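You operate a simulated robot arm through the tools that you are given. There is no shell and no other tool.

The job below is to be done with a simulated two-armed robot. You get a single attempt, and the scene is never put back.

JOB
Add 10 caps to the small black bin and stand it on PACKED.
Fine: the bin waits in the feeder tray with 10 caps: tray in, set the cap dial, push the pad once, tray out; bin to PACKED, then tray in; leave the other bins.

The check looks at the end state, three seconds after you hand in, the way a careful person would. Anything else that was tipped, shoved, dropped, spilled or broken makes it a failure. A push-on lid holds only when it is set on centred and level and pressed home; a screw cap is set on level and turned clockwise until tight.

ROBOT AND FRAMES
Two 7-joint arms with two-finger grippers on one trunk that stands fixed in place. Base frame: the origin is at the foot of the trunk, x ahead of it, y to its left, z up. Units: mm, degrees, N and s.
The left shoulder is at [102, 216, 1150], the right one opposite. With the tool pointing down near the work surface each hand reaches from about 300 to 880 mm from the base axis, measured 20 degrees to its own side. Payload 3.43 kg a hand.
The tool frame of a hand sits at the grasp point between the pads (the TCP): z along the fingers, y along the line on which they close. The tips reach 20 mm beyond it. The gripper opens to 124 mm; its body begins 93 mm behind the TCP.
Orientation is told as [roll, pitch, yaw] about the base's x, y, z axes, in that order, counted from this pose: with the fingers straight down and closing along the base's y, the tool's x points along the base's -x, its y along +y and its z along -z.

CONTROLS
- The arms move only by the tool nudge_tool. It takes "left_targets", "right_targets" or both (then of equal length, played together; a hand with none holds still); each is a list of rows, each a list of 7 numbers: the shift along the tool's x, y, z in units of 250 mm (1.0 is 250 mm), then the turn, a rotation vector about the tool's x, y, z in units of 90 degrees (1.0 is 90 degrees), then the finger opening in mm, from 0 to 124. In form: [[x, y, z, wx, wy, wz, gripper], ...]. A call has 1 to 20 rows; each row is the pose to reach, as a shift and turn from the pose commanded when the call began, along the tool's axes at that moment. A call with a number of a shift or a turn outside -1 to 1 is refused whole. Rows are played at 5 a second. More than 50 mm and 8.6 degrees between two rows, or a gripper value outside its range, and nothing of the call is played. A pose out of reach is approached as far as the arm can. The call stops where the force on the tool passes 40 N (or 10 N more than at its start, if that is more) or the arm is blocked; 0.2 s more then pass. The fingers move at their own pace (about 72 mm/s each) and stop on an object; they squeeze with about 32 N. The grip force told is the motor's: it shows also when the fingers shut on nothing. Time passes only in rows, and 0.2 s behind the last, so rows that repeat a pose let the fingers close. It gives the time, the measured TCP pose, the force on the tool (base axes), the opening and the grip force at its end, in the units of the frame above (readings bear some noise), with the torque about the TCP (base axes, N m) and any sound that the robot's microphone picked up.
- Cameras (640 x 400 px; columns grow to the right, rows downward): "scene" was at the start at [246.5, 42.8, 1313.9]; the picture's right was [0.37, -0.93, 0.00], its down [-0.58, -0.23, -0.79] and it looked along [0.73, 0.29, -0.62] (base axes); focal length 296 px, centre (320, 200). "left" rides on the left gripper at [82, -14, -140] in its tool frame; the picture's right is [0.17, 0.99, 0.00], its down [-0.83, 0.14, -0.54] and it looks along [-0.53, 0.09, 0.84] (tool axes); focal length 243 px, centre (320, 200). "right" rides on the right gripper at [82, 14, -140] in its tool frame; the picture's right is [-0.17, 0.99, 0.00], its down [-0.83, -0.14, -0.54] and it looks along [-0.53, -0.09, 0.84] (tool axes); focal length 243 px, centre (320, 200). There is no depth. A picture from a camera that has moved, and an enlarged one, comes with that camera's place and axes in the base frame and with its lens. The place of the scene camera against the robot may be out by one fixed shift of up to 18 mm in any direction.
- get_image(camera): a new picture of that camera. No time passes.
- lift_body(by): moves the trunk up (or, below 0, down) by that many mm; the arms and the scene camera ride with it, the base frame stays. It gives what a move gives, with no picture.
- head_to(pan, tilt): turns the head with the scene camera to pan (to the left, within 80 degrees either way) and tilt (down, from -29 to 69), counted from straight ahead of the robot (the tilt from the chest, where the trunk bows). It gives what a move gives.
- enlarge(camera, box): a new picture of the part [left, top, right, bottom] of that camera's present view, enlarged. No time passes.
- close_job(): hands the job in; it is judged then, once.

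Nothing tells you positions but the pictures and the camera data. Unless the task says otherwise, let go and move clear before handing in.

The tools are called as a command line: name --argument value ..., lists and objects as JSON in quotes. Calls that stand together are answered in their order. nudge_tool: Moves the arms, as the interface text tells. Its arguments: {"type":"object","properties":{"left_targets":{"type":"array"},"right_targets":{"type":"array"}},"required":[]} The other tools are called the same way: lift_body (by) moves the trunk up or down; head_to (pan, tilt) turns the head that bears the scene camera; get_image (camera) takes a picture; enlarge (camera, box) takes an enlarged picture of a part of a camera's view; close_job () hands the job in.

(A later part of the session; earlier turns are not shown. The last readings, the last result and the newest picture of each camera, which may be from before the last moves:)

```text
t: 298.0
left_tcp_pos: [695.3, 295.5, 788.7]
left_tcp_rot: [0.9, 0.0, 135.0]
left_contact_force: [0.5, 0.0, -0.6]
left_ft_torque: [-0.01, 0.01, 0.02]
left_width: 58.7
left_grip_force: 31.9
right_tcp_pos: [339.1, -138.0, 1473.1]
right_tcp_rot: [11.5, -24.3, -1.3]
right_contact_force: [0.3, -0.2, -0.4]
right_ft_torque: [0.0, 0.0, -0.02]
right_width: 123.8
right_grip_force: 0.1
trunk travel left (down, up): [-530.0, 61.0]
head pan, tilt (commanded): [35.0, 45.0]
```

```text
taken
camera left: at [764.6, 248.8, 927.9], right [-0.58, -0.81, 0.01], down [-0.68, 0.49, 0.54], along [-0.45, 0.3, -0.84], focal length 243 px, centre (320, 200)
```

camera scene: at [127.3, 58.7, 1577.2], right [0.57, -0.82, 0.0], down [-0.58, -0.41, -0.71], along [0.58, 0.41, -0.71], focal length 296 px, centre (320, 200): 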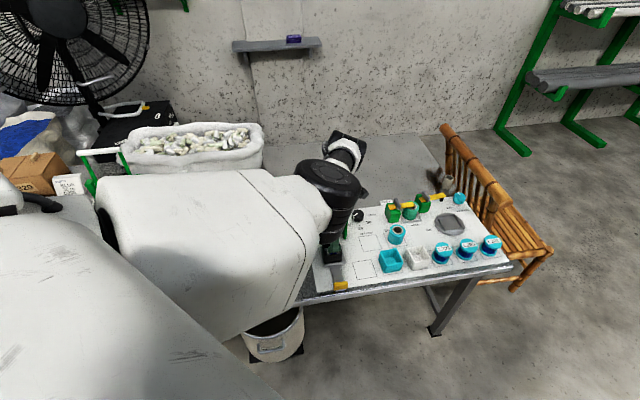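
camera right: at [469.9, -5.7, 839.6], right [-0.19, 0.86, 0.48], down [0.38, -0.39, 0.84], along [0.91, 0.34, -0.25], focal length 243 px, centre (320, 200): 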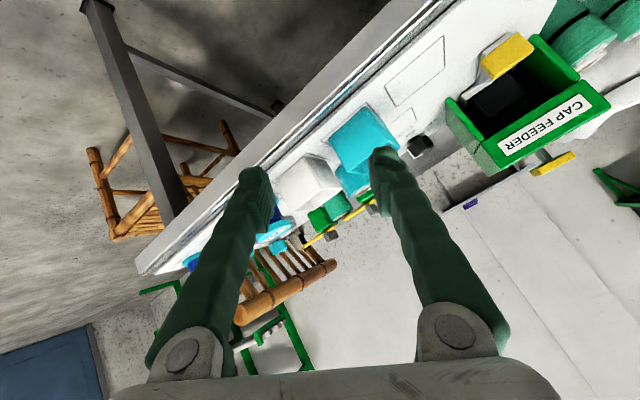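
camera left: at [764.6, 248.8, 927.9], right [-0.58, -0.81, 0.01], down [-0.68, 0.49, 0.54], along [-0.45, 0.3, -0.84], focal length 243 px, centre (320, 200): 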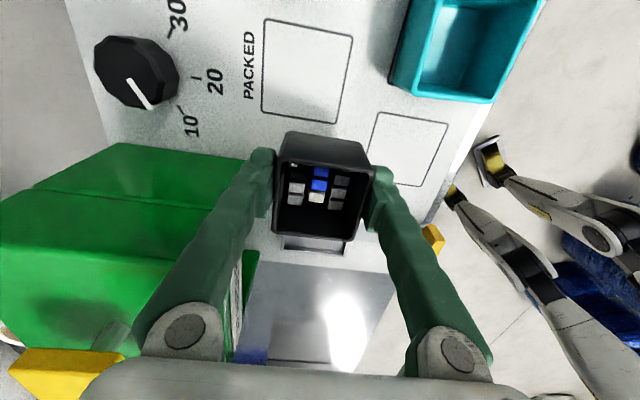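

PACKED is coming up ahead. Five more cycles toward its centre.

lift_body --by -11

nudge_tool --left_targets '[[0, 0, -0.044, 0, 0, 0, 30], [0.024, -0.01, -0.044, 0, 0, 0, 30], [0.047, -0.019, -0.044, 0, 0, 0, 30]]'

lift_body --by -11

nudge_tool --left_targets '[[0, 0, -0.044, 0, 0, 0, 30], [0.024, -0.01, -0.044, 0, 0, 0, 30], [0.047, -0.019, -0.044, 0, 0, 0, 30]]'

lift_body --by -11

nudge_tool --left_targets '[[0, 0, -0.044, 0, 0, 0, 30], [0.024, -0.01, -0.044, 0, 0, 0, 30], [0.047, -0.019, -0.044, 0, 0, 0, 30]]'

get_image --camera "left"

```text
t: 298.6
left_tcp_pos: [696.0, 295.6, 776.9]
left_tcp_rot: [0.9, 0.0, 134.9]
left_contact_force: [-1.1, 0.1, 0.1]
left_ft_torque: [-0.01, -0.04, 0.0]
left_width: 58.5
left_grip_force: 32.4
right_tcp_pos: [347.2, -138.5, 1452.5]
right_tcp_rot: [11.8, -23.2, -1.4]
right_contact_force: [0.2, -0.5, 1.0]
right_ft_torque: [-0.01, 0.0, 0.02]
right_width: 123.8
right_grip_force: 0.1
trunk travel left (down, up): [-519.0, 72.0]
head pan, tilt (commanded): [35.0, 45.0]
```

```text
t: 299.4
left_tcp_pos: [707.7, 290.7, 787.9]
left_tcp_rot: [0.9, 0.1, 134.9]
left_contact_force: [-0.2, 1.2, -1.2]
left_ft_torque: [0.02, -0.02, 0.02]
left_width: 58.4
left_grip_force: 32.2
right_tcp_pos: [346.8, -138.7, 1453.0]
right_tcp_rot: [11.6, -23.1, -1.3]
right_contact_force: [-0.3, 0.5, -0.1]
right_ft_torque: [-0.02, -0.02, 0.02]
right_width: 123.9
right_grip_force: 0.1
trunk travel left (down, up): [-519.0, 72.0]
head pan, tilt (commanded): [35.0, 45.0]
```

```text
t: 300.0
left_tcp_pos: [707.7, 289.7, 776.8]
left_tcp_rot: [0.8, 0.0, 134.9]
left_contact_force: [-0.4, 1.1, -0.7]
left_ft_torque: [0.01, 0.02, -0.01]
left_width: 58.7
left_grip_force: 32.3
right_tcp_pos: [352.9, -139.0, 1434.9]
right_tcp_rot: [12.0, -22.0, -1.3]
right_contact_force: [0.2, -0.4, 0.0]
right_ft_torque: [-0.01, 0.01, 0.02]
right_width: 124.2
right_grip_force: 0.2
trunk travel left (down, up): [-508.0, 83.0]
head pan, tilt (commanded): [35.0, 45.0]
```

```text
t: 300.8
left_tcp_pos: [717.6, 286.9, 788.7]
left_tcp_rot: [0.9, 0.1, 135.0]
left_contact_force: [1.3, -0.2, -0.5]
left_ft_torque: [-0.02, 0.01, 0.01]
left_width: 58.5
left_grip_force: 32.1
right_tcp_pos: [351.1, -137.0, 1434.3]
right_tcp_rot: [12.0, -21.9, -1.3]
right_contact_force: [0.2, 0.8, 0.0]
right_ft_torque: [0.02, -0.02, 0.02]
right_width: 123.9
right_grip_force: 0.1
trunk travel left (down, up): [-508.0, 83.0]
head pan, tilt (commanded): [35.0, 45.0]
```

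```text
t: 301.4
left_tcp_pos: [718.5, 285.4, 777.6]
left_tcp_rot: [0.9, 0.0, 135.0]
left_contact_force: [-0.1, -0.9, -1.6]
left_ft_torque: [0.0, 0.02, -0.02]
left_width: 58.7
left_grip_force: 32.1
right_tcp_pos: [355.7, -138.1, 1415.0]
right_tcp_rot: [12.2, -21.0, -1.3]
right_contact_force: [0.1, 0.8, -1.0]
right_ft_torque: [-0.04, -0.01, 0.01]
right_width: 123.9
right_grip_force: 0.1
trunk travel left (down, up): [-497.0, 94.0]
head pan, tilt (commanded): [35.0, 45.0]
```

```text
t: 302.1
left_tcp_pos: [730.1, 281.1, 786.6]
left_tcp_rot: [0.9, -0.1, 135.0]
left_contact_force: [0.1, -0.3, -0.1]
left_ft_torque: [0.01, -0.02, -0.01]
left_width: 58.6
left_grip_force: 32.2
right_tcp_pos: [357.0, -137.1, 1415.5]
right_tcp_rot: [12.2, -21.0, -1.3]
right_contact_force: [-1.0, 0.3, -0.2]
right_ft_torque: [0.02, 0.01, 0.01]
right_width: 123.9
right_grip_force: 0.0
trunk travel left (down, up): [-497.0, 94.0]
head pan, tilt (commanded): [35.0, 45.0]
```

```text
taken
camera left: at [800.0, 234.7, 927.5], right [-0.58, -0.81, 0.01], down [-0.68, 0.49, 0.54], along [-0.45, 0.3, -0.84], focal length 243 px, centre (320, 200)
```

left: 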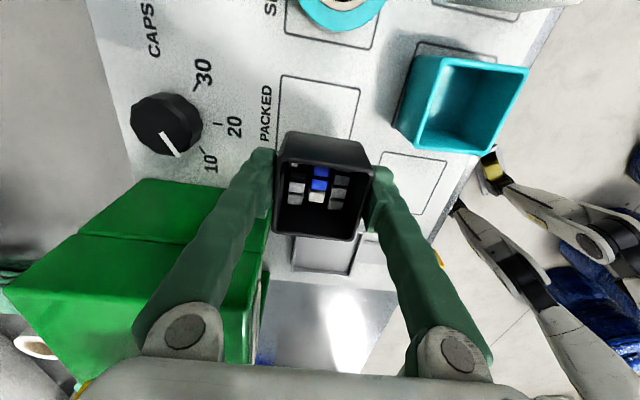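

Nearly over PACKED. Two more cycles.

lift_body --by -11

nudge_tool --left_targets '[[0, 0, -0.044, 0, 0, 0, 30], [0.024, -0.01, -0.044, 0, 0, 0, 30], [0.045, -0.018, -0.044, 0, 0, 0, 30]]'

lift_body --by -11

nudge_tool --left_targets '[[0, 0, -0.03, 0, 0, 0, 30], [0.024, -0.01, -0.03, 0, 0, 0, 30], [0.045, -0.018, -0.03, 0, 0, 0, 30]]'

get_image --camera "left"

enlarge --camera "scene" --box '[310, 170, 470, 300]'

```text
t: 302.7
left_tcp_pos: [730.3, 281.2, 776.1]
left_tcp_rot: [0.9, -0.1, 134.9]
left_contact_force: [0.3, 0.3, -0.8]
left_ft_torque: [-0.02, -0.03, 0.02]
left_width: 58.4
left_grip_force: 32.0
right_tcp_pos: [360.0, -137.2, 1397.4]
right_tcp_rot: [12.5, -20.2, -1.4]
right_contact_force: [0.3, 0.3, 0.4]
right_ft_torque: [0.0, -0.01, 0.01]
right_width: 124.2
right_grip_force: 0.0
trunk travel left (down, up): [-486.0, 105.0]
head pan, tilt (commanded): [35.0, 45.0]
```

```text
t: 303.5
left_tcp_pos: [741.3, 275.3, 786.8]
left_tcp_rot: [0.8, 0.0, 135.0]
left_contact_force: [-0.8, -1.5, -1.3]
left_ft_torque: [-0.02, 0.02, 0.01]
left_width: 58.2
left_grip_force: 31.6
right_tcp_pos: [358.9, -136.5, 1397.3]
right_tcp_rot: [12.5, -20.1, -1.3]
right_contact_force: [1.0, 0.0, 0.1]
right_ft_torque: [-0.03, -0.03, 0.01]
right_width: 124.2
right_grip_force: 0.1
trunk travel left (down, up): [-486.0, 105.0]
head pan, tilt (commanded): [35.0, 45.0]
```

```text
t: 304.1
left_tcp_pos: [741.8, 276.6, 776.9]
left_tcp_rot: [0.8, -0.1, 135.0]
left_contact_force: [-0.2, -0.2, -0.4]
left_ft_torque: [0.0, -0.03, 0.01]
left_width: 58.3
left_grip_force: 31.4
right_tcp_pos: [362.5, -136.7, 1382.3]
right_tcp_rot: [12.7, -19.5, -1.4]
right_contact_force: [-0.7, 1.2, 0.6]
right_ft_torque: [-0.01, 0.0, 0.02]
right_width: 124.3
right_grip_force: 0.0
trunk travel left (down, up): [-475.0, 116.0]
head pan, tilt (commanded): [35.0, 45.0]
```

```text
t: 304.9
left_tcp_pos: [749.7, 270.2, 784.7]
left_tcp_rot: [0.9, 0.0, 134.9]
left_contact_force: [0.4, 0.3, -1.0]
left_ft_torque: [0.0, -0.01, -0.01]
left_width: 58.4
left_grip_force: 32.0
left hand out of reach, approached as far as the arm can: row 3
right_tcp_pos: [363.2, -136.9, 1381.4]
right_tcp_rot: [12.6, -19.5, -1.2]
right_contact_force: [0.0, 0.5, -0.1]
right_ft_torque: [-0.01, 0.0, 0.04]
right_width: 123.9
right_grip_force: 0.1
trunk travel left (down, up): [-475.0, 116.0]
head pan, tilt (commanded): [35.0, 45.0]
```

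```text
taken
camera left: at [819.6, 224.5, 925.0], right [-0.58, -0.81, 0.01], down [-0.68, 0.5, 0.54], along [-0.45, 0.3, -0.84], focal length 243 px, centre (320, 200)
```

left: 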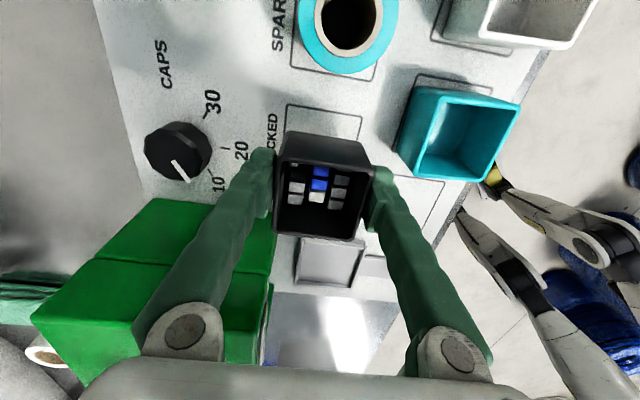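

```text
3.08 times, centred on (390, 235) of scene
camera zoom: at [184.0, 58.0, 1483.1], right [0.57, -0.82, 0.0], down [-0.58, -0.41, -0.71], along [0.58, 0.41, -0.71], focal length 912 px, centre (105, 92)
```

zoom: 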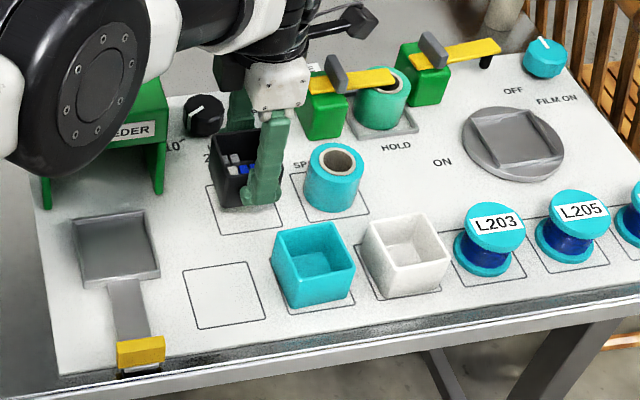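

The bin is above PACKED. I'll lower it to just above the board, half by trunk and half by hand, and then check the alignment against the printed outline.

lift_body --by -14

nudge_tool --left_targets '[[0, 0, 0.025, 0, 0, 0, 30], [0, 0, 0.05, 0, 0, 0, 30]]'

get_image --camera "left"

enlarge --camera "scene" --box '[330, 180, 440, 270]'

```text
t: 305.6
left_tcp_pos: [749.7, 271.8, 771.4]
left_tcp_rot: [0.8, 0.0, 134.9]
left_contact_force: [-0.2, -0.3, -0.4]
left_ft_torque: [-0.02, 0.03, -0.02]
left_width: 58.4
left_grip_force: 31.6
right_tcp_pos: [364.7, -135.6, 1361.0]
right_tcp_rot: [13.0, -18.6, -1.3]
right_contact_force: [1.0, -0.5, 0.3]
right_ft_torque: [0.01, 0.0, -0.02]
right_width: 124.1
right_grip_force: 0.1
trunk travel left (down, up): [-461.0, 130.0]
head pan, tilt (commanded): [35.0, 45.0]
```

```text
t: 306.1
left_tcp_pos: [748.8, 271.2, 759.0]
left_tcp_rot: [0.9, 0.0, 135.1]
left_contact_force: [-0.1, -0.6, -1.1]
left_ft_torque: [0.0, -0.05, 0.01]
left_width: 58.5
left_grip_force: 31.7
right_tcp_pos: [365.6, -135.1, 1361.0]
right_tcp_rot: [13.0, -18.6, -1.3]
right_contact_force: [-0.4, 0.0, 0.3]
right_ft_torque: [0.01, -0.01, 0.0]
right_width: 123.8
right_grip_force: 0.1
trunk travel left (down, up): [-461.0, 130.0]
head pan, tilt (commanded): [35.0, 45.0]
```

```text
taken
camera left: at [819.1, 224.8, 898.6], right [-0.58, -0.81, 0.01], down [-0.68, 0.49, 0.54], along [-0.45, 0.3, -0.84], focal length 243 px, centre (320, 200)
```

left: 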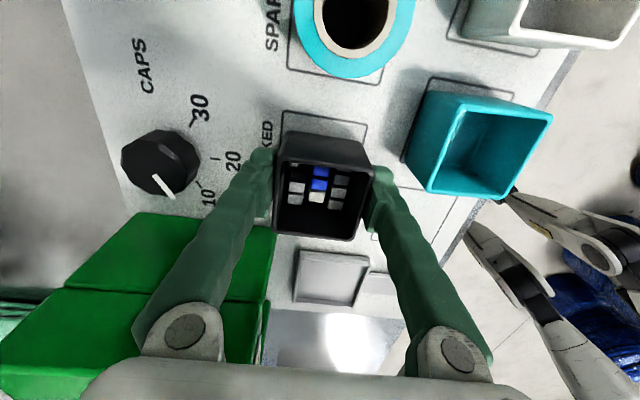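

```text
4.44 times, centred on (385, 225) of scene
camera zoom: at [189.9, 58.2, 1467.1], right [0.57, -0.82, 0.0], down [-0.58, -0.41, -0.71], along [0.58, 0.41, -0.71], focal length 1317 px, centre (31, 89)
```

zoom: 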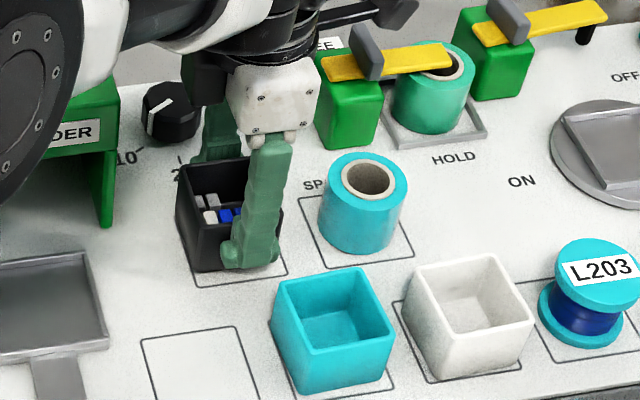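

Close to the board now. I'll zoom in on the outline around the bin's base from both cameras.

enlarge --camera "left" --box '[250, 90, 400, 260]'

enlarge --camera "scene" --box '[365, 210, 410, 250]'

```text
2.35 times, centred on (325, 175) of left
camera zoom: at [819.1, 224.8, 898.6], right [-0.58, -0.81, 0.01], down [-0.68, 0.49, 0.54], along [-0.45, 0.3, -0.84], focal length 571 px, centre (308, 259)
```

zoom: 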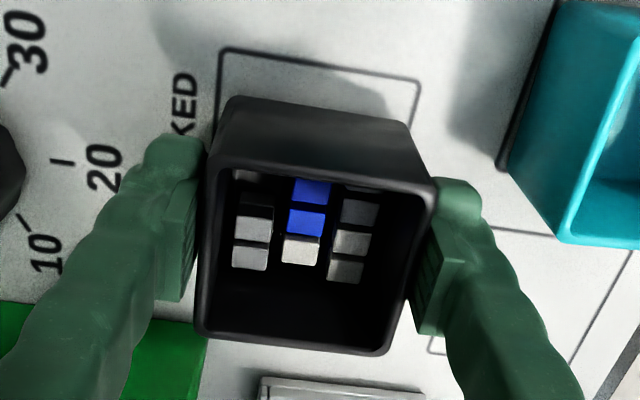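

```text
10.00 times, centred on (388, 230) of scene
camera zoom: at [189.9, 58.2, 1467.1], right [0.57, -0.82, 0.0], down [-0.58, -0.41, -0.71], along [0.58, 0.41, -0.71], focal length 2963 px, centre (-355, -100)
```

zoom: 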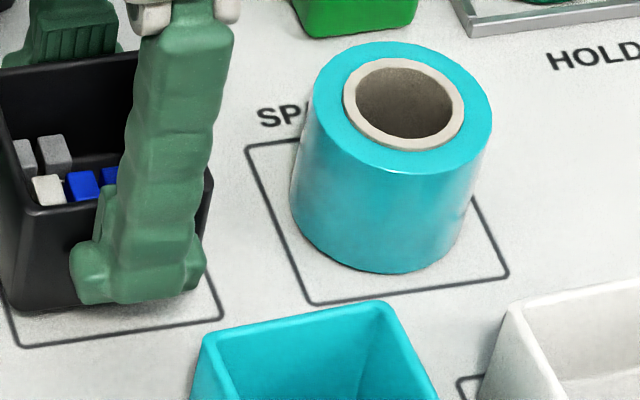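

The bin's base is about 7 mm left of centre in the outline and 1–2 mm toward the front. I'll correct that, then lower onto the board in small steps.

nudge_tool --left_targets '[[0.013, -0.003, 0, 0, 0, 0, 30], [0.026, -0.006, 0, 0, 0, 0, 30], [0.026, -0.006, 0.015, 0, 0, 0, 30]]'

enlarge --camera "left" --box '[250, 90, 400, 260]'

```text
t: 306.9
left_tcp_pos: [749.7, 268.2, 761.2]
left_tcp_rot: [1.0, 0.0, 135.0]
left_contact_force: [-0.3, -0.5, -1.4]
left_ft_torque: [0.02, 0.01, -0.06]
left_width: 58.5
left_grip_force: 32.2
left hand out of reach, approached as far as the arm can: row 1, 2, 3
right_tcp_pos: [366.7, -137.2, 1362.1]
right_tcp_rot: [13.0, -18.6, -1.4]
right_contact_force: [0.2, 0.3, -0.3]
right_ft_torque: [0.03, -0.01, -0.01]
right_width: 123.9
right_grip_force: 0.0
trunk travel left (down, up): [-461.0, 130.0]
head pan, tilt (commanded): [35.0, 45.0]
```

```text
2.35 times, centred on (325, 175) of left
camera zoom: at [819.7, 221.3, 901.3], right [-0.58, -0.81, 0.01], down [-0.68, 0.49, 0.54], along [-0.45, 0.3, -0.84], focal length 571 px, centre (308, 259)
```

zoom: 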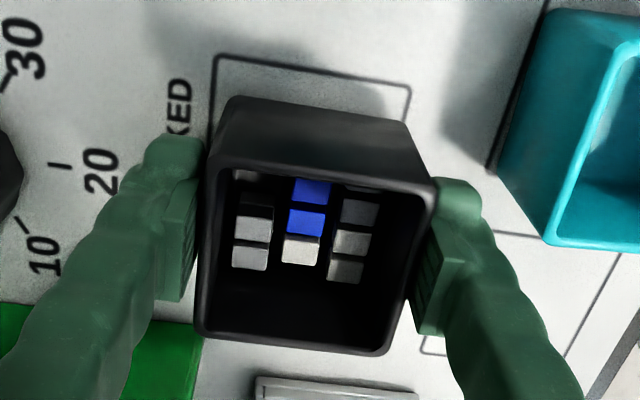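

At the edge of reach here. I'll raise the hand slightly, lower the trunk 10 mm to bring the shoulder forward, and redo the shift.

nudge_tool --left_targets '[[0, 0, -0.02, 0, 0, 0, 30], [0, 0, -0.036, 0, 0, 0, 30]]'

lift_body --by -12

nudge_tool --left_targets '[[0.01, -0.006, 0, 0, 0, 0, 30], [0.02, -0.012, 0, 0, 0, 0, 30]]'

enlarge --camera "left" --box '[250, 90, 400, 260]'

```text
t: 307.6
left_tcp_pos: [750.0, 267.5, 770.3]
left_tcp_rot: [0.9, 0.0, 134.9]
left_contact_force: [0.2, -0.1, -0.9]
left_ft_torque: [-0.04, 0.01, -0.01]
left_width: 58.5
left_grip_force: 32.6
right_tcp_pos: [365.9, -137.1, 1361.8]
right_tcp_rot: [13.1, -18.6, -1.2]
right_contact_force: [-1.0, 0.3, -0.2]
right_ft_torque: [0.0, -0.02, -0.02]
right_width: 123.9
right_grip_force: 0.1
trunk travel left (down, up): [-461.0, 130.0]
head pan, tilt (commanded): [35.0, 45.0]
```

```text
t: 308.1
left_tcp_pos: [750.2, 268.5, 758.8]
left_tcp_rot: [0.8, 0.0, 135.0]
left_contact_force: [0.3, 0.3, -1.1]
left_ft_torque: [-0.01, 0.02, 0.02]
left_width: 58.5
left_grip_force: 32.1
right_tcp_pos: [367.8, -136.8, 1344.3]
right_tcp_rot: [13.1, -18.0, -1.3]
right_contact_force: [-0.2, 0.6, -0.2]
right_ft_torque: [-0.03, 0.01, -0.04]
right_width: 124.0
right_grip_force: 0.1
trunk travel left (down, up): [-449.0, 142.0]
head pan, tilt (commanded): [35.0, 45.0]
```

```text
t: 308.8
left_tcp_pos: [756.0, 267.8, 757.4]
left_tcp_rot: [0.9, 0.1, 135.1]
left_contact_force: [-0.1, -0.6, -0.7]
left_ft_torque: [0.01, -0.03, 0.01]
left_width: 58.6
left_grip_force: 31.9
right_tcp_pos: [368.3, -135.6, 1346.6]
right_tcp_rot: [13.1, -18.0, -1.4]
right_contact_force: [-0.4, -0.1, -1.0]
right_ft_torque: [-0.04, 0.0, 0.0]
right_width: 124.0
right_grip_force: 0.0
trunk travel left (down, up): [-449.0, 142.0]
head pan, tilt (commanded): [35.0, 45.0]
```

```text
2.35 times, centred on (325, 175) of left
camera zoom: at [825.5, 220.2, 897.9], right [-0.58, -0.81, 0.01], down [-0.68, 0.49, 0.54], along [-0.45, 0.3, -0.84], focal length 571 px, centre (308, 259)
```

zoom: 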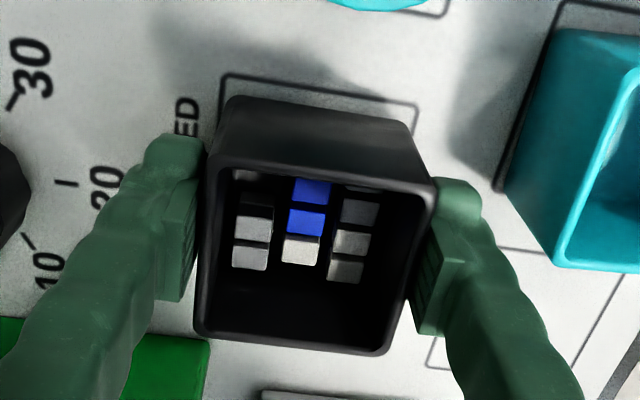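

Now the base is centred in the outline, about 4 mm margin on each visible side. Lowering gently until it touches.

nudge_tool --left_targets '[[0, 0, 0.012, 0, 0, 0, 30], [0, 0, 0.022, 0, 0, 0, 30], [0, 0, 0.03, 0, 0, 0, 30]]'

enlarge --camera "left" --box '[250, 90, 400, 260]'

```text
t: 309.6
left_tcp_pos: [755.0, 266.4, 749.9]
left_tcp_rot: [0.9, 0.0, 134.9]
left_contact_force: [0.0, 0.8, -0.4]
left_ft_torque: [-0.02, -0.01, 0.0]
left_width: 58.5
left_grip_force: 32.0
right_tcp_pos: [368.3, -135.5, 1344.0]
right_tcp_rot: [13.2, -18.0, -1.3]
right_contact_force: [0.1, -0.5, -0.2]
right_ft_torque: [-0.02, -0.02, 0.05]
right_width: 123.9
right_grip_force: 0.1
trunk travel left (down, up): [-449.0, 142.0]
head pan, tilt (commanded): [35.0, 45.0]
```

```text
2.35 times, centred on (325, 175) of left
camera zoom: at [824.5, 220.0, 890.7], right [-0.58, -0.81, 0.01], down [-0.68, 0.49, 0.54], along [-0.45, 0.3, -0.84], focal length 571 px, centre (308, 259)
```

zoom: 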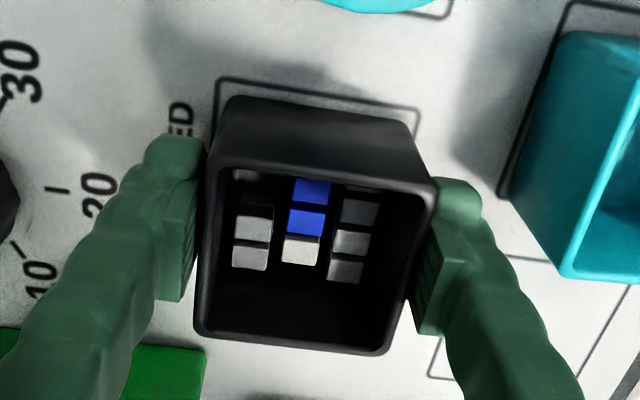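

No contact yet. A few more mm.

nudge_tool --left_targets '[[0, 0, 0.008, 0, 0, 0, 30], [0, 0, 0.015, 0, 0, 0, 30]]'

nudge_tool --left_targets '[[0, 0, 0.008, 0, 0, 0, 30], [0, 0, 0.014, 0, 0, 0, 30]]'

enlarge --camera "scene" --box '[360, 195, 410, 250]'

```text
t: 310.1
left_tcp_pos: [752.7, 266.5, 748.0]
left_tcp_rot: [0.9, 0.0, 135.0]
left_contact_force: [0.2, 0.5, -0.1]
left_ft_torque: [-0.05, -0.04, -0.02]
left_width: 58.5
left_grip_force: 31.8
right_tcp_pos: [368.7, -135.8, 1344.3]
right_tcp_rot: [13.3, -17.9, -1.2]
right_contact_force: [0.0, 0.7, -0.1]
right_ft_torque: [0.01, 0.02, 0.03]
right_width: 123.9
right_grip_force: 0.0
trunk travel left (down, up): [-449.0, 142.0]
head pan, tilt (commanded): [35.0, 45.0]
```

```text
t: 310.8
left_tcp_pos: [752.3, 266.7, 746.7]
left_tcp_rot: [0.7, 0.0, 135.0]
left_contact_force: [1.3, 1.4, 5.5]
left_ft_torque: [0.14, 0.15, -0.01]
left_width: 58.4
left_grip_force: 32.2
left hand out of reach, approached as far as the arm can: row 1, 2
right_tcp_pos: [367.8, -136.1, 1346.4]
right_tcp_rot: [13.3, -18.1, -1.3]
right_contact_force: [-0.8, -0.2, -0.8]
right_ft_torque: [0.01, -0.02, 0.02]
right_width: 123.8
right_grip_force: 0.0
trunk travel left (down, up): [-449.0, 142.0]
head pan, tilt (commanded): [35.0, 45.0]
```

```text
7.27 times, centred on (385, 222) of scene
camera zoom: at [193.8, 57.8, 1454.0], right [0.57, -0.82, 0.0], down [-0.58, -0.41, -0.71], along [0.58, 0.41, -0.71], focal length 2155 px, centre (-153, 36)
```

zoom: 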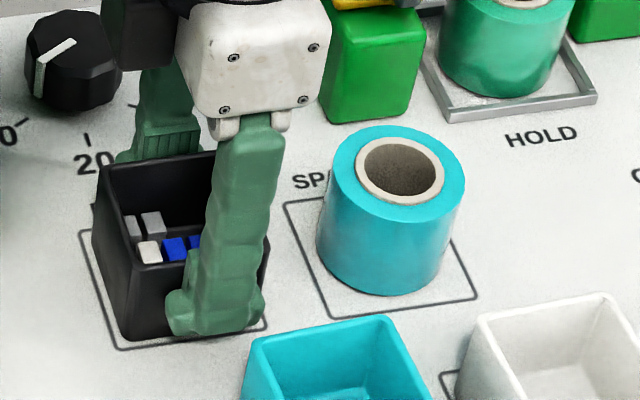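

The bin has touched down (5.5 N) inside the outline. I'll open the fingers and rise in small alternating steps.

nudge_tool --left_targets '[[0, 0, 0, 0, 0, 0, 64], [0, 0, 0, 0, 0, 0, 72], [0, 0, 0, 0, 0, 0, 80], [0, 0, 0, 0, 0, 0, 80]]'

get_image --camera "left"

enlarge --camera "scene" --box '[360, 195, 410, 250]'

```text
t: 311.8
left_tcp_pos: [752.1, 266.8, 743.7]
left_tcp_rot: [0.8, 0.0, 135.0]
left_contact_force: [0.2, -1.0, 0.2]
left_ft_torque: [0.0, -0.01, -0.02]
left_width: 80.1
left_grip_force: 0.0
right_tcp_pos: [369.2, -136.5, 1344.8]
right_tcp_rot: [13.3, -18.0, -1.3]
right_contact_force: [0.2, -0.5, -0.4]
right_ft_torque: [-0.01, -0.02, -0.01]
right_width: 124.0
right_grip_force: 0.0
trunk travel left (down, up): [-449.0, 142.0]
head pan, tilt (commanded): [35.0, 45.0]
```

```text
taken
camera left: at [821.7, 219.7, 884.9], right [-0.58, -0.81, 0.01], down [-0.68, 0.49, 0.54], along [-0.45, 0.3, -0.84], focal length 243 px, centre (320, 200)
```

left: 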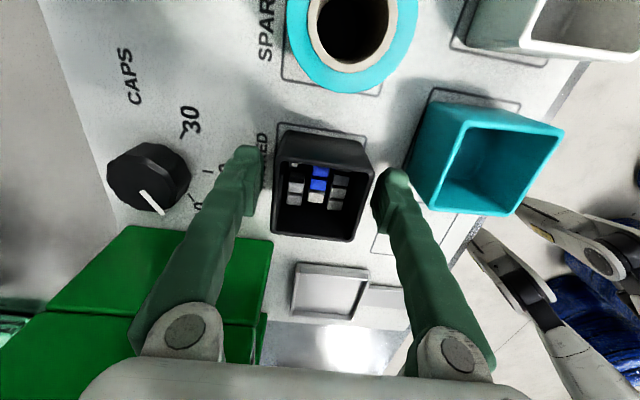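

```text
7.27 times, centred on (385, 222) of scene
camera zoom: at [194.4, 57.9, 1453.8], right [0.57, -0.82, 0.0], down [-0.58, -0.41, -0.71], along [0.58, 0.41, -0.71], focal length 2155 px, centre (-153, 36)
```

zoom: 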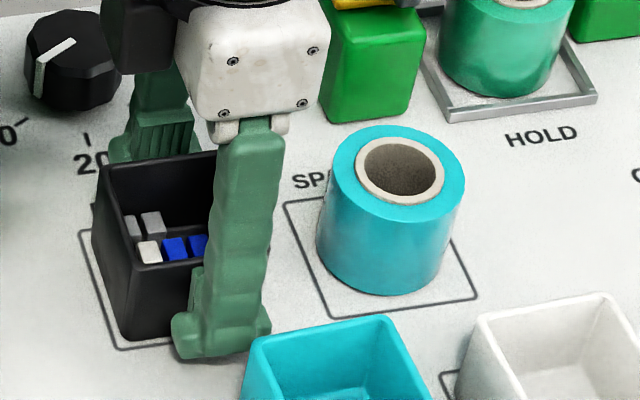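

The bin is standing in PACKED. Rising now, alternating hand and trunk.

nudge_tool --left_targets '[[0, 0, -0.03, 0, 0, 0, 80], [0, 0, -0.06, 0, 0, 0, 80]]'

lift_body --by 8

nudge_tool --left_targets '[[0, 0, -0.03, 0, 0, 0, 80], [0, 0, -0.06, 0, 0, 0, 80]]'

lift_body --by 10

nudge_tool --left_targets '[[0, 0, -0.03, 0, 0, 0, 80], [0, 0, -0.06, 0, 0, 0, 80]]'

get_image --camera "left"

```text
t: 312.4
left_tcp_pos: [749.5, 264.8, 758.9]
left_tcp_rot: [0.9, -0.1, 134.9]
left_contact_force: [0.3, 0.6, 0.3]
left_ft_torque: [0.01, 0.03, 0.01]
left_width: 79.7
left_grip_force: 0.1
right_tcp_pos: [368.7, -136.3, 1345.7]
right_tcp_rot: [13.3, -18.0, -1.2]
right_contact_force: [-0.1, -0.2, -0.4]
right_ft_torque: [0.0, -0.03, 0.02]
right_width: 124.0
right_grip_force: 0.0
trunk travel left (down, up): [-449.0, 142.0]
head pan, tilt (commanded): [35.0, 45.0]
```

```text
t: 312.9
left_tcp_pos: [751.3, 267.0, 767.9]
left_tcp_rot: [0.7, 0.0, 135.0]
left_contact_force: [-0.4, -0.8, -0.8]
left_ft_torque: [0.02, -0.01, 0.01]
left_width: 80.2
left_grip_force: 0.1
right_tcp_pos: [367.1, -136.5, 1354.1]
right_tcp_rot: [13.3, -18.0, -1.3]
right_contact_force: [-0.2, 0.2, 0.0]
right_ft_torque: [0.03, -0.01, -0.01]
right_width: 124.2
right_grip_force: 0.0
trunk travel left (down, up): [-457.0, 134.0]
head pan, tilt (commanded): [35.0, 45.0]
```

```text
t: 313.5
left_tcp_pos: [752.0, 267.2, 782.3]
left_tcp_rot: [0.9, -0.1, 135.0]
left_contact_force: [-0.3, 0.0, 0.1]
left_ft_torque: [0.0, 0.01, -0.05]
left_width: 80.0
left_grip_force: 0.0
right_tcp_pos: [368.3, -135.2, 1353.6]
right_tcp_rot: [13.2, -18.0, -1.4]
right_contact_force: [0.0, -0.6, 0.2]
right_ft_torque: [0.0, -0.01, 0.02]
right_width: 124.1
right_grip_force: 0.1
trunk travel left (down, up): [-457.0, 134.0]
head pan, tilt (commanded): [35.0, 45.0]
```

```text
t: 314.1
left_tcp_pos: [751.5, 266.7, 792.2]
left_tcp_rot: [1.0, -0.1, 135.0]
left_contact_force: [0.6, -0.3, -0.4]
left_ft_torque: [0.02, 0.0, 0.03]
left_width: 79.8
left_grip_force: 0.1
right_tcp_pos: [368.5, -136.9, 1364.8]
right_tcp_rot: [13.4, -18.2, -1.2]
right_contact_force: [0.8, 1.2, -0.5]
right_ft_torque: [-0.01, -0.05, -0.02]
right_width: 123.9
right_grip_force: 0.0
trunk travel left (down, up): [-467.0, 124.0]
head pan, tilt (commanded): [35.0, 45.0]
```

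```text
t: 314.7
left_tcp_pos: [752.0, 264.6, 808.0]
left_tcp_rot: [0.9, 0.0, 134.9]
left_contact_force: [-0.1, 0.3, -0.1]
left_ft_torque: [-0.02, -0.02, 0.03]
left_width: 79.7
left_grip_force: 0.0
right_tcp_pos: [366.9, -137.0, 1362.8]
right_tcp_rot: [13.3, -18.0, -1.4]
right_contact_force: [-0.3, -0.6, 0.3]
right_ft_torque: [-0.02, -0.01, 0.03]
right_width: 124.0
right_grip_force: 0.0
trunk travel left (down, up): [-467.0, 124.0]
head pan, tilt (commanded): [35.0, 45.0]
```

```text
taken
camera left: at [822.1, 219.4, 947.8], right [-0.58, -0.81, 0.02], down [-0.68, 0.5, 0.54], along [-0.45, 0.3, -0.84], focal length 243 px, centre (320, 200)
```

left: 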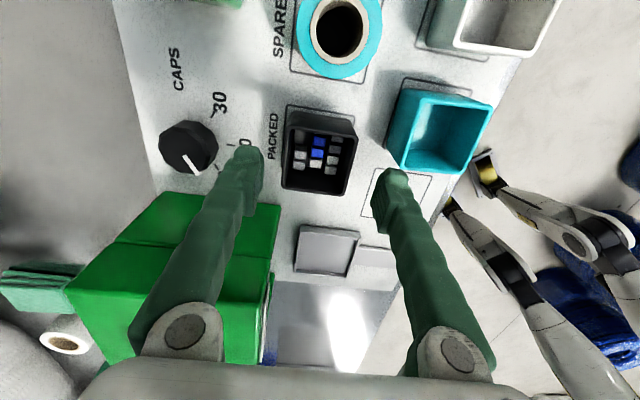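

The black bin stands in PACKED with its caps and the other bins are untouched. Now back to the tray: I'll retrace in alternating trunk-up and hand-inward steps, fingers closed.

lift_body --by 15

nudge_tool --left_targets '[[-0.022, 0.015, 0, 0, 0, 0, 40], [-0.044, 0.03, 0.0, 0, 0, 0, 0], [-0.044, 0.03, 0.05, 0, 0, 0, 0]]'

lift_body --by 15

nudge_tool --left_targets '[[-0.044, 0.03, 0.0, 0, 0, 0, 0], [-0.044, 0.03, 0.05, 0, 0, 0, 0]]'

lift_body --by 15

nudge_tool --left_targets '[[-0.048, 0.032, 0.0, 0, 0, 0, 0], [-0.048, 0.032, 0.05, 0, 0, 0, 0]]'

get_image --camera "left"

```text
t: 315.3
left_tcp_pos: [752.3, 266.7, 822.0]
left_tcp_rot: [1.0, -0.1, 135.0]
left_contact_force: [0.2, 0.8, 0.4]
left_ft_torque: [0.02, 0.01, 0.0]
left_width: 80.4
left_grip_force: 0.0
right_tcp_pos: [368.7, -135.6, 1377.4]
right_tcp_rot: [13.2, -18.0, -1.2]
right_contact_force: [-0.2, 0.1, 0.1]
right_ft_torque: [0.0, 0.04, -0.01]
right_width: 124.0
right_grip_force: 0.0
trunk travel left (down, up): [-482.0, 109.0]
head pan, tilt (commanded): [35.0, 45.0]
```

```text
t: 316.1
left_tcp_pos: [739.4, 268.7, 809.8]
left_tcp_rot: [0.9, 0.0, 135.0]
left_contact_force: [0.2, -0.1, 0.1]
left_ft_torque: [-0.01, 0.02, 0.0]
left_width: 0.0
left_grip_force: 28.3
right_tcp_pos: [369.0, -136.3, 1378.3]
right_tcp_rot: [13.2, -18.0, -1.2]
right_contact_force: [0.6, 0.0, 0.1]
right_ft_torque: [0.02, -0.01, -0.02]
right_width: 124.1
right_grip_force: 0.1
trunk travel left (down, up): [-482.0, 109.0]
head pan, tilt (commanded): [35.0, 45.0]
```

```text
t: 316.8
left_tcp_pos: [738.7, 269.1, 823.6]
left_tcp_rot: [0.9, -0.1, 135.1]
left_contact_force: [0.0, -0.1, 0.4]
left_ft_torque: [-0.02, 0.01, 0.0]
left_width: 0.0
left_grip_force: 32.2
right_tcp_pos: [368.8, -136.3, 1392.3]
right_tcp_rot: [13.2, -18.0, -1.3]
right_contact_force: [0.4, 0.5, -0.6]
right_ft_torque: [0.01, 0.0, -0.03]
right_width: 123.8
right_grip_force: 0.0
trunk travel left (down, up): [-497.0, 94.0]
head pan, tilt (commanded): [35.0, 45.0]
```

```text
t: 317.4
left_tcp_pos: [726.2, 271.5, 811.8]
left_tcp_rot: [1.0, 0.1, 135.0]
left_contact_force: [0.0, 0.2, 0.3]
left_ft_torque: [0.0, 0.02, 0.02]
left_width: 0.0
left_grip_force: 31.9
right_tcp_pos: [367.6, -135.9, 1393.2]
right_tcp_rot: [13.2, -18.0, -1.2]
right_contact_force: [-0.7, 0.5, -0.5]
right_ft_torque: [0.01, 0.01, -0.01]
right_width: 124.0
right_grip_force: 0.1
trunk travel left (down, up): [-497.0, 94.0]
head pan, tilt (commanded): [35.0, 45.0]
```

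```text
t: 318.0
left_tcp_pos: [725.7, 271.1, 827.4]
left_tcp_rot: [0.9, -0.1, 135.0]
left_contact_force: [0.4, 0.0, 0.3]
left_ft_torque: [-0.04, 0.0, -0.01]
left_width: 0.1
left_grip_force: 32.1
right_tcp_pos: [368.8, -136.8, 1408.5]
right_tcp_rot: [13.2, -18.0, -1.2]
right_contact_force: [0.5, -0.2, -0.1]
right_ft_torque: [-0.03, 0.02, -0.03]
right_width: 124.1
right_grip_force: 0.0
trunk travel left (down, up): [-512.0, 79.0]
head pan, tilt (commanded): [35.0, 45.0]
```

```text
t: 318.6
left_tcp_pos: [711.6, 275.3, 814.5]
left_tcp_rot: [0.8, 0.0, 134.9]
left_contact_force: [0.6, -0.2, -0.5]
left_ft_torque: [-0.01, 0.02, 0.01]
left_width: 0.1
left_grip_force: 31.4
right_tcp_pos: [368.1, -136.1, 1408.7]
right_tcp_rot: [13.1, -18.0, -1.2]
right_contact_force: [0.0, 0.2, 1.0]
right_ft_torque: [-0.01, 0.01, 0.0]
right_width: 124.0
right_grip_force: 0.1
trunk travel left (down, up): [-512.0, 79.0]
head pan, tilt (commanded): [35.0, 45.0]
```

```text
taken
camera left: at [781.6, 227.8, 955.1], right [-0.58, -0.81, 0.02], down [-0.68, 0.49, 0.54], along [-0.45, 0.3, -0.84], focal length 243 px, centre (320, 200)
```

left: 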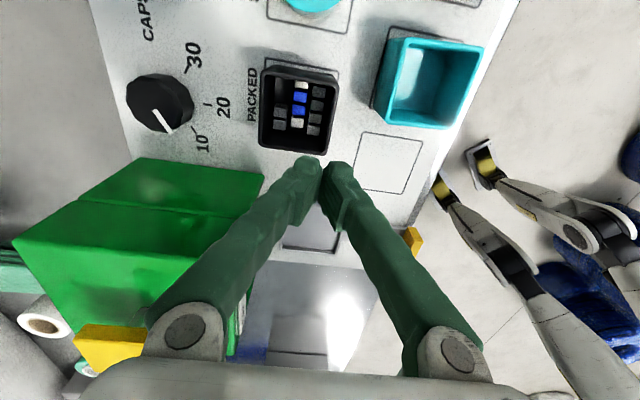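

The bin sits neatly inside the PACKED outline. Continuing inward toward the tray.

lift_body --by 15

nudge_tool --left_targets '[[-0.03, 0.022, 0.0, 0, 0, 0, 0], [-0.058, 0.044, 0.06, 0, 0, 0, 0]]'

lift_body --by 15

nudge_tool --left_targets '[[-0.03, 0.022, 0.0, 0, 0, 0, 0], [-0.06, 0.046, 0.06, 0, 0, 0, 0]]'

lift_body --by 15

nudge_tool --left_targets '[[-0.03, 0.022, 0.0, 0, 0, 0, 0], [-0.06, 0.046, 0.06, 0, 0, 0, 0]]'

lift_body --by 17

get_image --camera "left"

```text
t: 319.2
left_tcp_pos: [710.6, 273.7, 830.0]
left_tcp_rot: [0.8, -0.2, 134.8]
left_contact_force: [0.1, -0.6, -0.5]
left_ft_torque: [0.01, 0.02, 0.01]
left_width: 0.3
left_grip_force: 31.5
right_tcp_pos: [368.2, -136.6, 1422.9]
right_tcp_rot: [13.3, -18.0, -1.3]
right_contact_force: [-0.7, 0.0, -0.7]
right_ft_torque: [0.0, -0.02, -0.01]
right_width: 124.0
right_grip_force: 0.0
trunk travel left (down, up): [-527.0, 64.0]
head pan, tilt (commanded): [35.0, 45.0]
```

```text
t: 319.8
left_tcp_pos: [692.4, 276.3, 815.8]
left_tcp_rot: [1.0, -0.1, 134.9]
left_contact_force: [0.3, -0.1, 0.4]
left_ft_torque: [-0.02, 0.03, -0.02]
left_width: 0.0
left_grip_force: 32.4
right_tcp_pos: [369.0, -135.5, 1423.2]
right_tcp_rot: [13.2, -17.9, -1.3]
right_contact_force: [0.7, -0.2, 0.4]
right_ft_torque: [0.02, 0.0, -0.03]
right_width: 124.1
right_grip_force: 0.0
trunk travel left (down, up): [-527.0, 64.0]
head pan, tilt (commanded): [35.0, 45.0]
```

```text
t: 320.4
left_tcp_pos: [693.0, 275.3, 829.1]
left_tcp_rot: [1.0, -0.2, 135.0]
left_contact_force: [0.8, -0.4, 0.0]
left_ft_torque: [0.02, 0.02, 0.01]
left_width: 0.0
left_grip_force: 32.0
right_tcp_pos: [369.5, -135.4, 1438.7]
right_tcp_rot: [13.3, -18.0, -1.2]
right_contact_force: [-0.1, 0.0, -0.6]
right_ft_torque: [-0.01, -0.03, 0.0]
right_width: 123.7
right_grip_force: 0.0
trunk travel left (down, up): [-542.0, 49.0]
head pan, tilt (commanded): [35.0, 45.0]
```

```text
t: 321.1
left_tcp_pos: [674.6, 279.4, 816.1]
left_tcp_rot: [0.9, -0.1, 134.9]
left_contact_force: [-0.1, 0.0, 0.4]
left_ft_torque: [0.0, 0.04, -0.02]
left_width: 0.0
left_grip_force: 31.7
right_tcp_pos: [368.2, -136.8, 1438.0]
right_tcp_rot: [13.3, -18.0, -1.1]
right_contact_force: [0.9, 0.3, -0.2]
right_ft_torque: [0.03, 0.02, -0.02]
right_width: 123.9
right_grip_force: 0.1
trunk travel left (down, up): [-542.0, 49.0]
head pan, tilt (commanded): [35.0, 45.0]
```

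```text
t: 321.7
left_tcp_pos: [673.8, 278.5, 828.8]
left_tcp_rot: [0.9, -0.1, 134.8]
left_contact_force: [-0.4, 0.5, -0.4]
left_ft_torque: [-0.01, 0.0, 0.01]
left_width: 0.0
left_grip_force: 32.2
right_tcp_pos: [367.9, -135.9, 1453.3]
right_tcp_rot: [13.2, -17.9, -1.3]
right_contact_force: [0.0, -0.6, -0.1]
right_ft_torque: [0.04, 0.01, 0.02]
right_width: 124.0
right_grip_force: 0.0
trunk travel left (down, up): [-557.0, 34.0]
head pan, tilt (commanded): [35.0, 45.0]
```

```text
t: 322.3
left_tcp_pos: [657.6, 286.7, 817.4]
left_tcp_rot: [0.6, -0.1, 135.1]
left_contact_force: [0.8, 0.8, 1.1]
left_ft_torque: [-0.03, 0.01, 0.03]
left_width: 0.2
left_grip_force: 31.8
right_tcp_pos: [368.4, -135.7, 1452.9]
right_tcp_rot: [13.1, -18.0, -1.1]
right_contact_force: [0.9, 0.0, 0.4]
right_ft_torque: [0.0, 0.03, 0.0]
right_width: 123.9
right_grip_force: 0.1
trunk travel left (down, up): [-557.0, 34.0]
head pan, tilt (commanded): [35.0, 45.0]
```

```text
t: 322.9
left_tcp_pos: [654.8, 280.1, 831.3]
left_tcp_rot: [1.0, -0.2, 135.0]
left_contact_force: [0.0, 0.3, -0.3]
left_ft_torque: [-0.04, 0.0, -0.01]
left_width: 0.0
left_grip_force: 31.9
right_tcp_pos: [368.6, -135.8, 1470.3]
right_tcp_rot: [13.2, -18.0, -1.3]
right_contact_force: [0.0, 0.4, -0.5]
right_ft_torque: [0.01, -0.03, 0.01]
right_width: 123.8
right_grip_force: 0.0
trunk travel left (down, up): [-574.0, 17.0]
head pan, tilt (commanded): [35.0, 45.0]
```

```text
taken
camera left: at [724.4, 234.3, 971.5], right [-0.58, -0.81, 0.02], down [-0.68, 0.5, 0.54], along [-0.45, 0.3, -0.84], focal length 243 px, centre (320, 200)
```

left: 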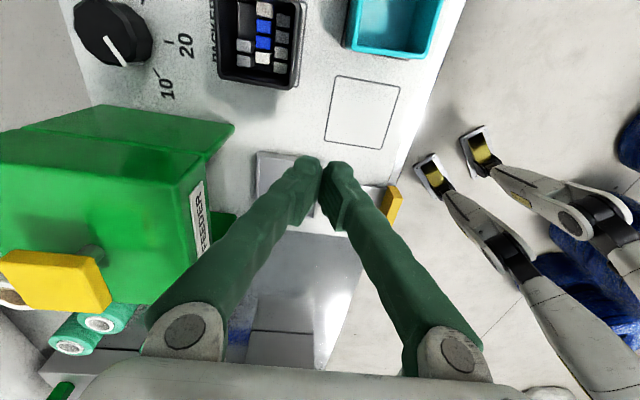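

The empty tray and its handle are in view, with PACKED filled behind. I'll move to the front of the handle with the leaning tool, fingers closed.

nudge_tool --left_targets '[[-0.055, 0.108, 0.0, -0.022, -0.019, 0, 0], [-0.11, 0.216, 0.03, -0.044, -0.037, 0, 0], [-0.164, 0.324, 0.07, -0.067, -0.056, 0, 0], [-0.219, 0.432, 0.12, -0.089, -0.075, 0, 0], [-0.274, 0.54, 0.164, -0.111, -0.0933, 0, 0]]'

get_image --camera "left"

```text
t: 324.2
left_tcp_pos: [510.8, 364.4, 794.9]
left_tcp_rot: [5.6, -13.1, 141.0]
left_contact_force: [0.1, -0.5, -0.4]
left_ft_torque: [-0.04, 0.02, 0.02]
left_width: 0.1
left_grip_force: 32.1
right_tcp_pos: [368.3, -134.6, 1470.0]
right_tcp_rot: [13.1, -18.0, -1.3]
right_contact_force: [0.1, -0.5, -0.9]
right_ft_torque: [-0.04, 0.02, 0.02]
right_width: 123.8
right_grip_force: 0.1
trunk travel left (down, up): [-574.0, 17.0]
head pan, tilt (commanded): [35.0, 45.0]
stopped in row 5 (left hand): the arm was blocked; the commanded pose is now the measured one
```

```text
taken
camera left: at [616.3, 315.6, 911.0], right [-0.48, -0.88, 0.06], down [-0.59, 0.36, 0.72], along [-0.66, 0.31, -0.69], focal length 243 px, centre (320, 200)
```

left: 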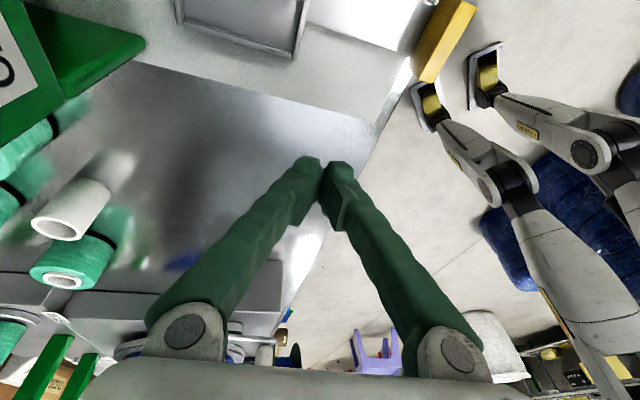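

The arm hit its inward limit and swung out to the left, touching nothing. I'll raise the trunk to its top for more stretch, re-establish the earlier orientation, and approach along the path that worked before.

lift_body --by 16

nudge_tool --left_targets '[[0.056, 0.01, -0.04, -0.016, 0.019, 0.024, 0], [0.113, 0.02, -0.077, -0.031, 0.038, 0.047, 0], [0.169, 0.031, -0.115, -0.047, 0.0567, 0.071, 0]]'

get_image --camera "left"

```text
t: 324.8
left_tcp_pos: [518.1, 404.3, 828.6]
left_tcp_rot: [-0.5, -17.5, 137.9]
left_contact_force: [-0.3, 0.3, -0.2]
left_ft_torque: [0.01, 0.01, -0.01]
left_width: 0.3
left_grip_force: 32.0
right_tcp_pos: [349.7, -135.2, 1502.9]
right_tcp_rot: [13.4, -21.0, -1.5]
right_contact_force: [0.1, -0.3, -0.2]
right_ft_torque: [-0.01, -0.06, -0.01]
right_width: 124.3
right_grip_force: 0.1
trunk travel left (down, up): [-591.0, 0.0]
head pan, tilt (commanded): [35.0, 45.0]
stopped: the arm was blocked; the commanded pose is now the measured one
```

```text
t: 325.6
left_tcp_pos: [552.0, 360.0, 841.6]
left_tcp_rot: [5.6, -12.1, 131.5]
left_contact_force: [0.0, 0.6, 0.9]
left_ft_torque: [-0.06, 0.04, 0.01]
left_width: 0.0
left_grip_force: 31.7
right_tcp_pos: [355.3, -135.5, 1501.4]
right_tcp_rot: [13.5, -20.8, -1.5]
right_contact_force: [-0.6, -0.3, 0.4]
right_ft_torque: [0.0, 0.0, 0.02]
right_width: 124.2
right_grip_force: 0.1
trunk travel left (down, up): [-591.0, 0.0]
head pan, tilt (commanded): [35.0, 45.0]
```

```text
taken
camera left: at [644.9, 296.9, 960.2], right [-0.62, -0.79, 0.06], down [-0.53, 0.47, 0.71], along [-0.59, 0.41, -0.7], focal length 243 px, centre (320, 200)
```

left: 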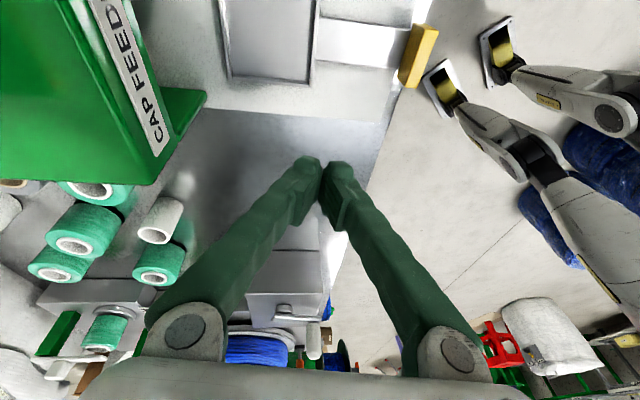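

Good control again. Moving in toward the front of the handle along the earlier path.

nudge_tool --left_targets '[[0.063, 0.078, 0.028, -0.009, 0.009, -0.007, 0], [0.126, 0.155, 0.055, -0.019, 0.018, -0.014, 0], [0.19, 0.233, 0.083, -0.028, 0.027, -0.02, 0], [0.253, 0.31, 0.11, -0.038, 0.036, -0.027, 0], [0.316, 0.388, 0.138, -0.047, 0.0456, -0.034, 0]]'

get_image --camera "left"

```text
t: 327.0
left_tcp_pos: [524.7, 330.3, 800.0]
left_tcp_rot: [5.7, -11.4, 140.0]
left_contact_force: [0.7, 1.1, 0.6]
left_ft_torque: [0.0, 0.0, -0.01]
left_width: 0.0
left_grip_force: 32.0
right_tcp_pos: [354.4, -135.0, 1501.2]
right_tcp_rot: [13.5, -20.9, -1.5]
right_contact_force: [0.0, -0.5, -0.7]
right_ft_torque: [0.02, -0.02, -0.03]
right_width: 123.8
right_grip_force: 0.0
trunk travel left (down, up): [-591.0, 0.0]
head pan, tilt (commanded): [35.0, 45.0]
stopped in row 5 (left hand): the arm was blocked; the commanded pose is now the measured one
```

```text
taken
camera left: at [625.7, 282.6, 919.8], right [-0.49, -0.87, 0.07], down [-0.6, 0.39, 0.7], along [-0.64, 0.31, -0.71], focal length 243 px, centre (320, 200)
```

left: 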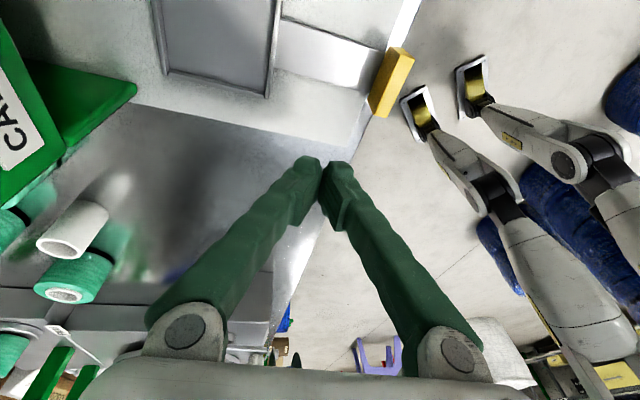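

Blocked again when coming from the outside. The earlier pull worked because the arm came inward low, starting from over the tray. I'll go back out over the tray, upright, and retrace that same low path.

nudge_tool --left_targets '[[0.063, -0.039, -0.017, 0.013, 0.032, 0.014, 0], [0.125, -0.078, -0.033, 0.026, 0.064, 0.028, 0], [0.188, -0.117, -0.05, 0.039, 0.095, 0.042, 0], [0.25, -0.156, -0.066, 0.052, 0.127, 0.0556, 0]]'

get_image --camera "left"

```text
t: 328.0
left_tcp_pos: [599.4, 320.3, 799.9]
left_tcp_rot: [1.3, 0.2, 135.4]
left_contact_force: [1.0, 0.2, 0.5]
left_ft_torque: [-0.04, -0.03, -0.01]
left_width: 0.0
left_grip_force: 31.9
right_tcp_pos: [354.7, -134.8, 1501.6]
right_tcp_rot: [13.5, -20.9, -1.6]
right_contact_force: [-0.7, 0.4, -0.3]
right_ft_torque: [-0.02, -0.02, 0.01]
right_width: 124.0
right_grip_force: 0.0
trunk travel left (down, up): [-591.0, 0.0]
head pan, tilt (commanded): [35.0, 45.0]
```

```text
taken
camera left: at [669.8, 275.2, 940.0], right [-0.57, -0.82, 0.02], down [-0.68, 0.49, 0.54], along [-0.45, 0.29, -0.84], focal length 243 px, centre (320, 200)
```

left: 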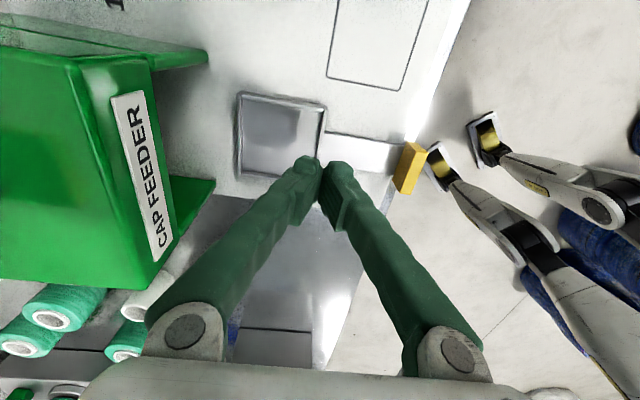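

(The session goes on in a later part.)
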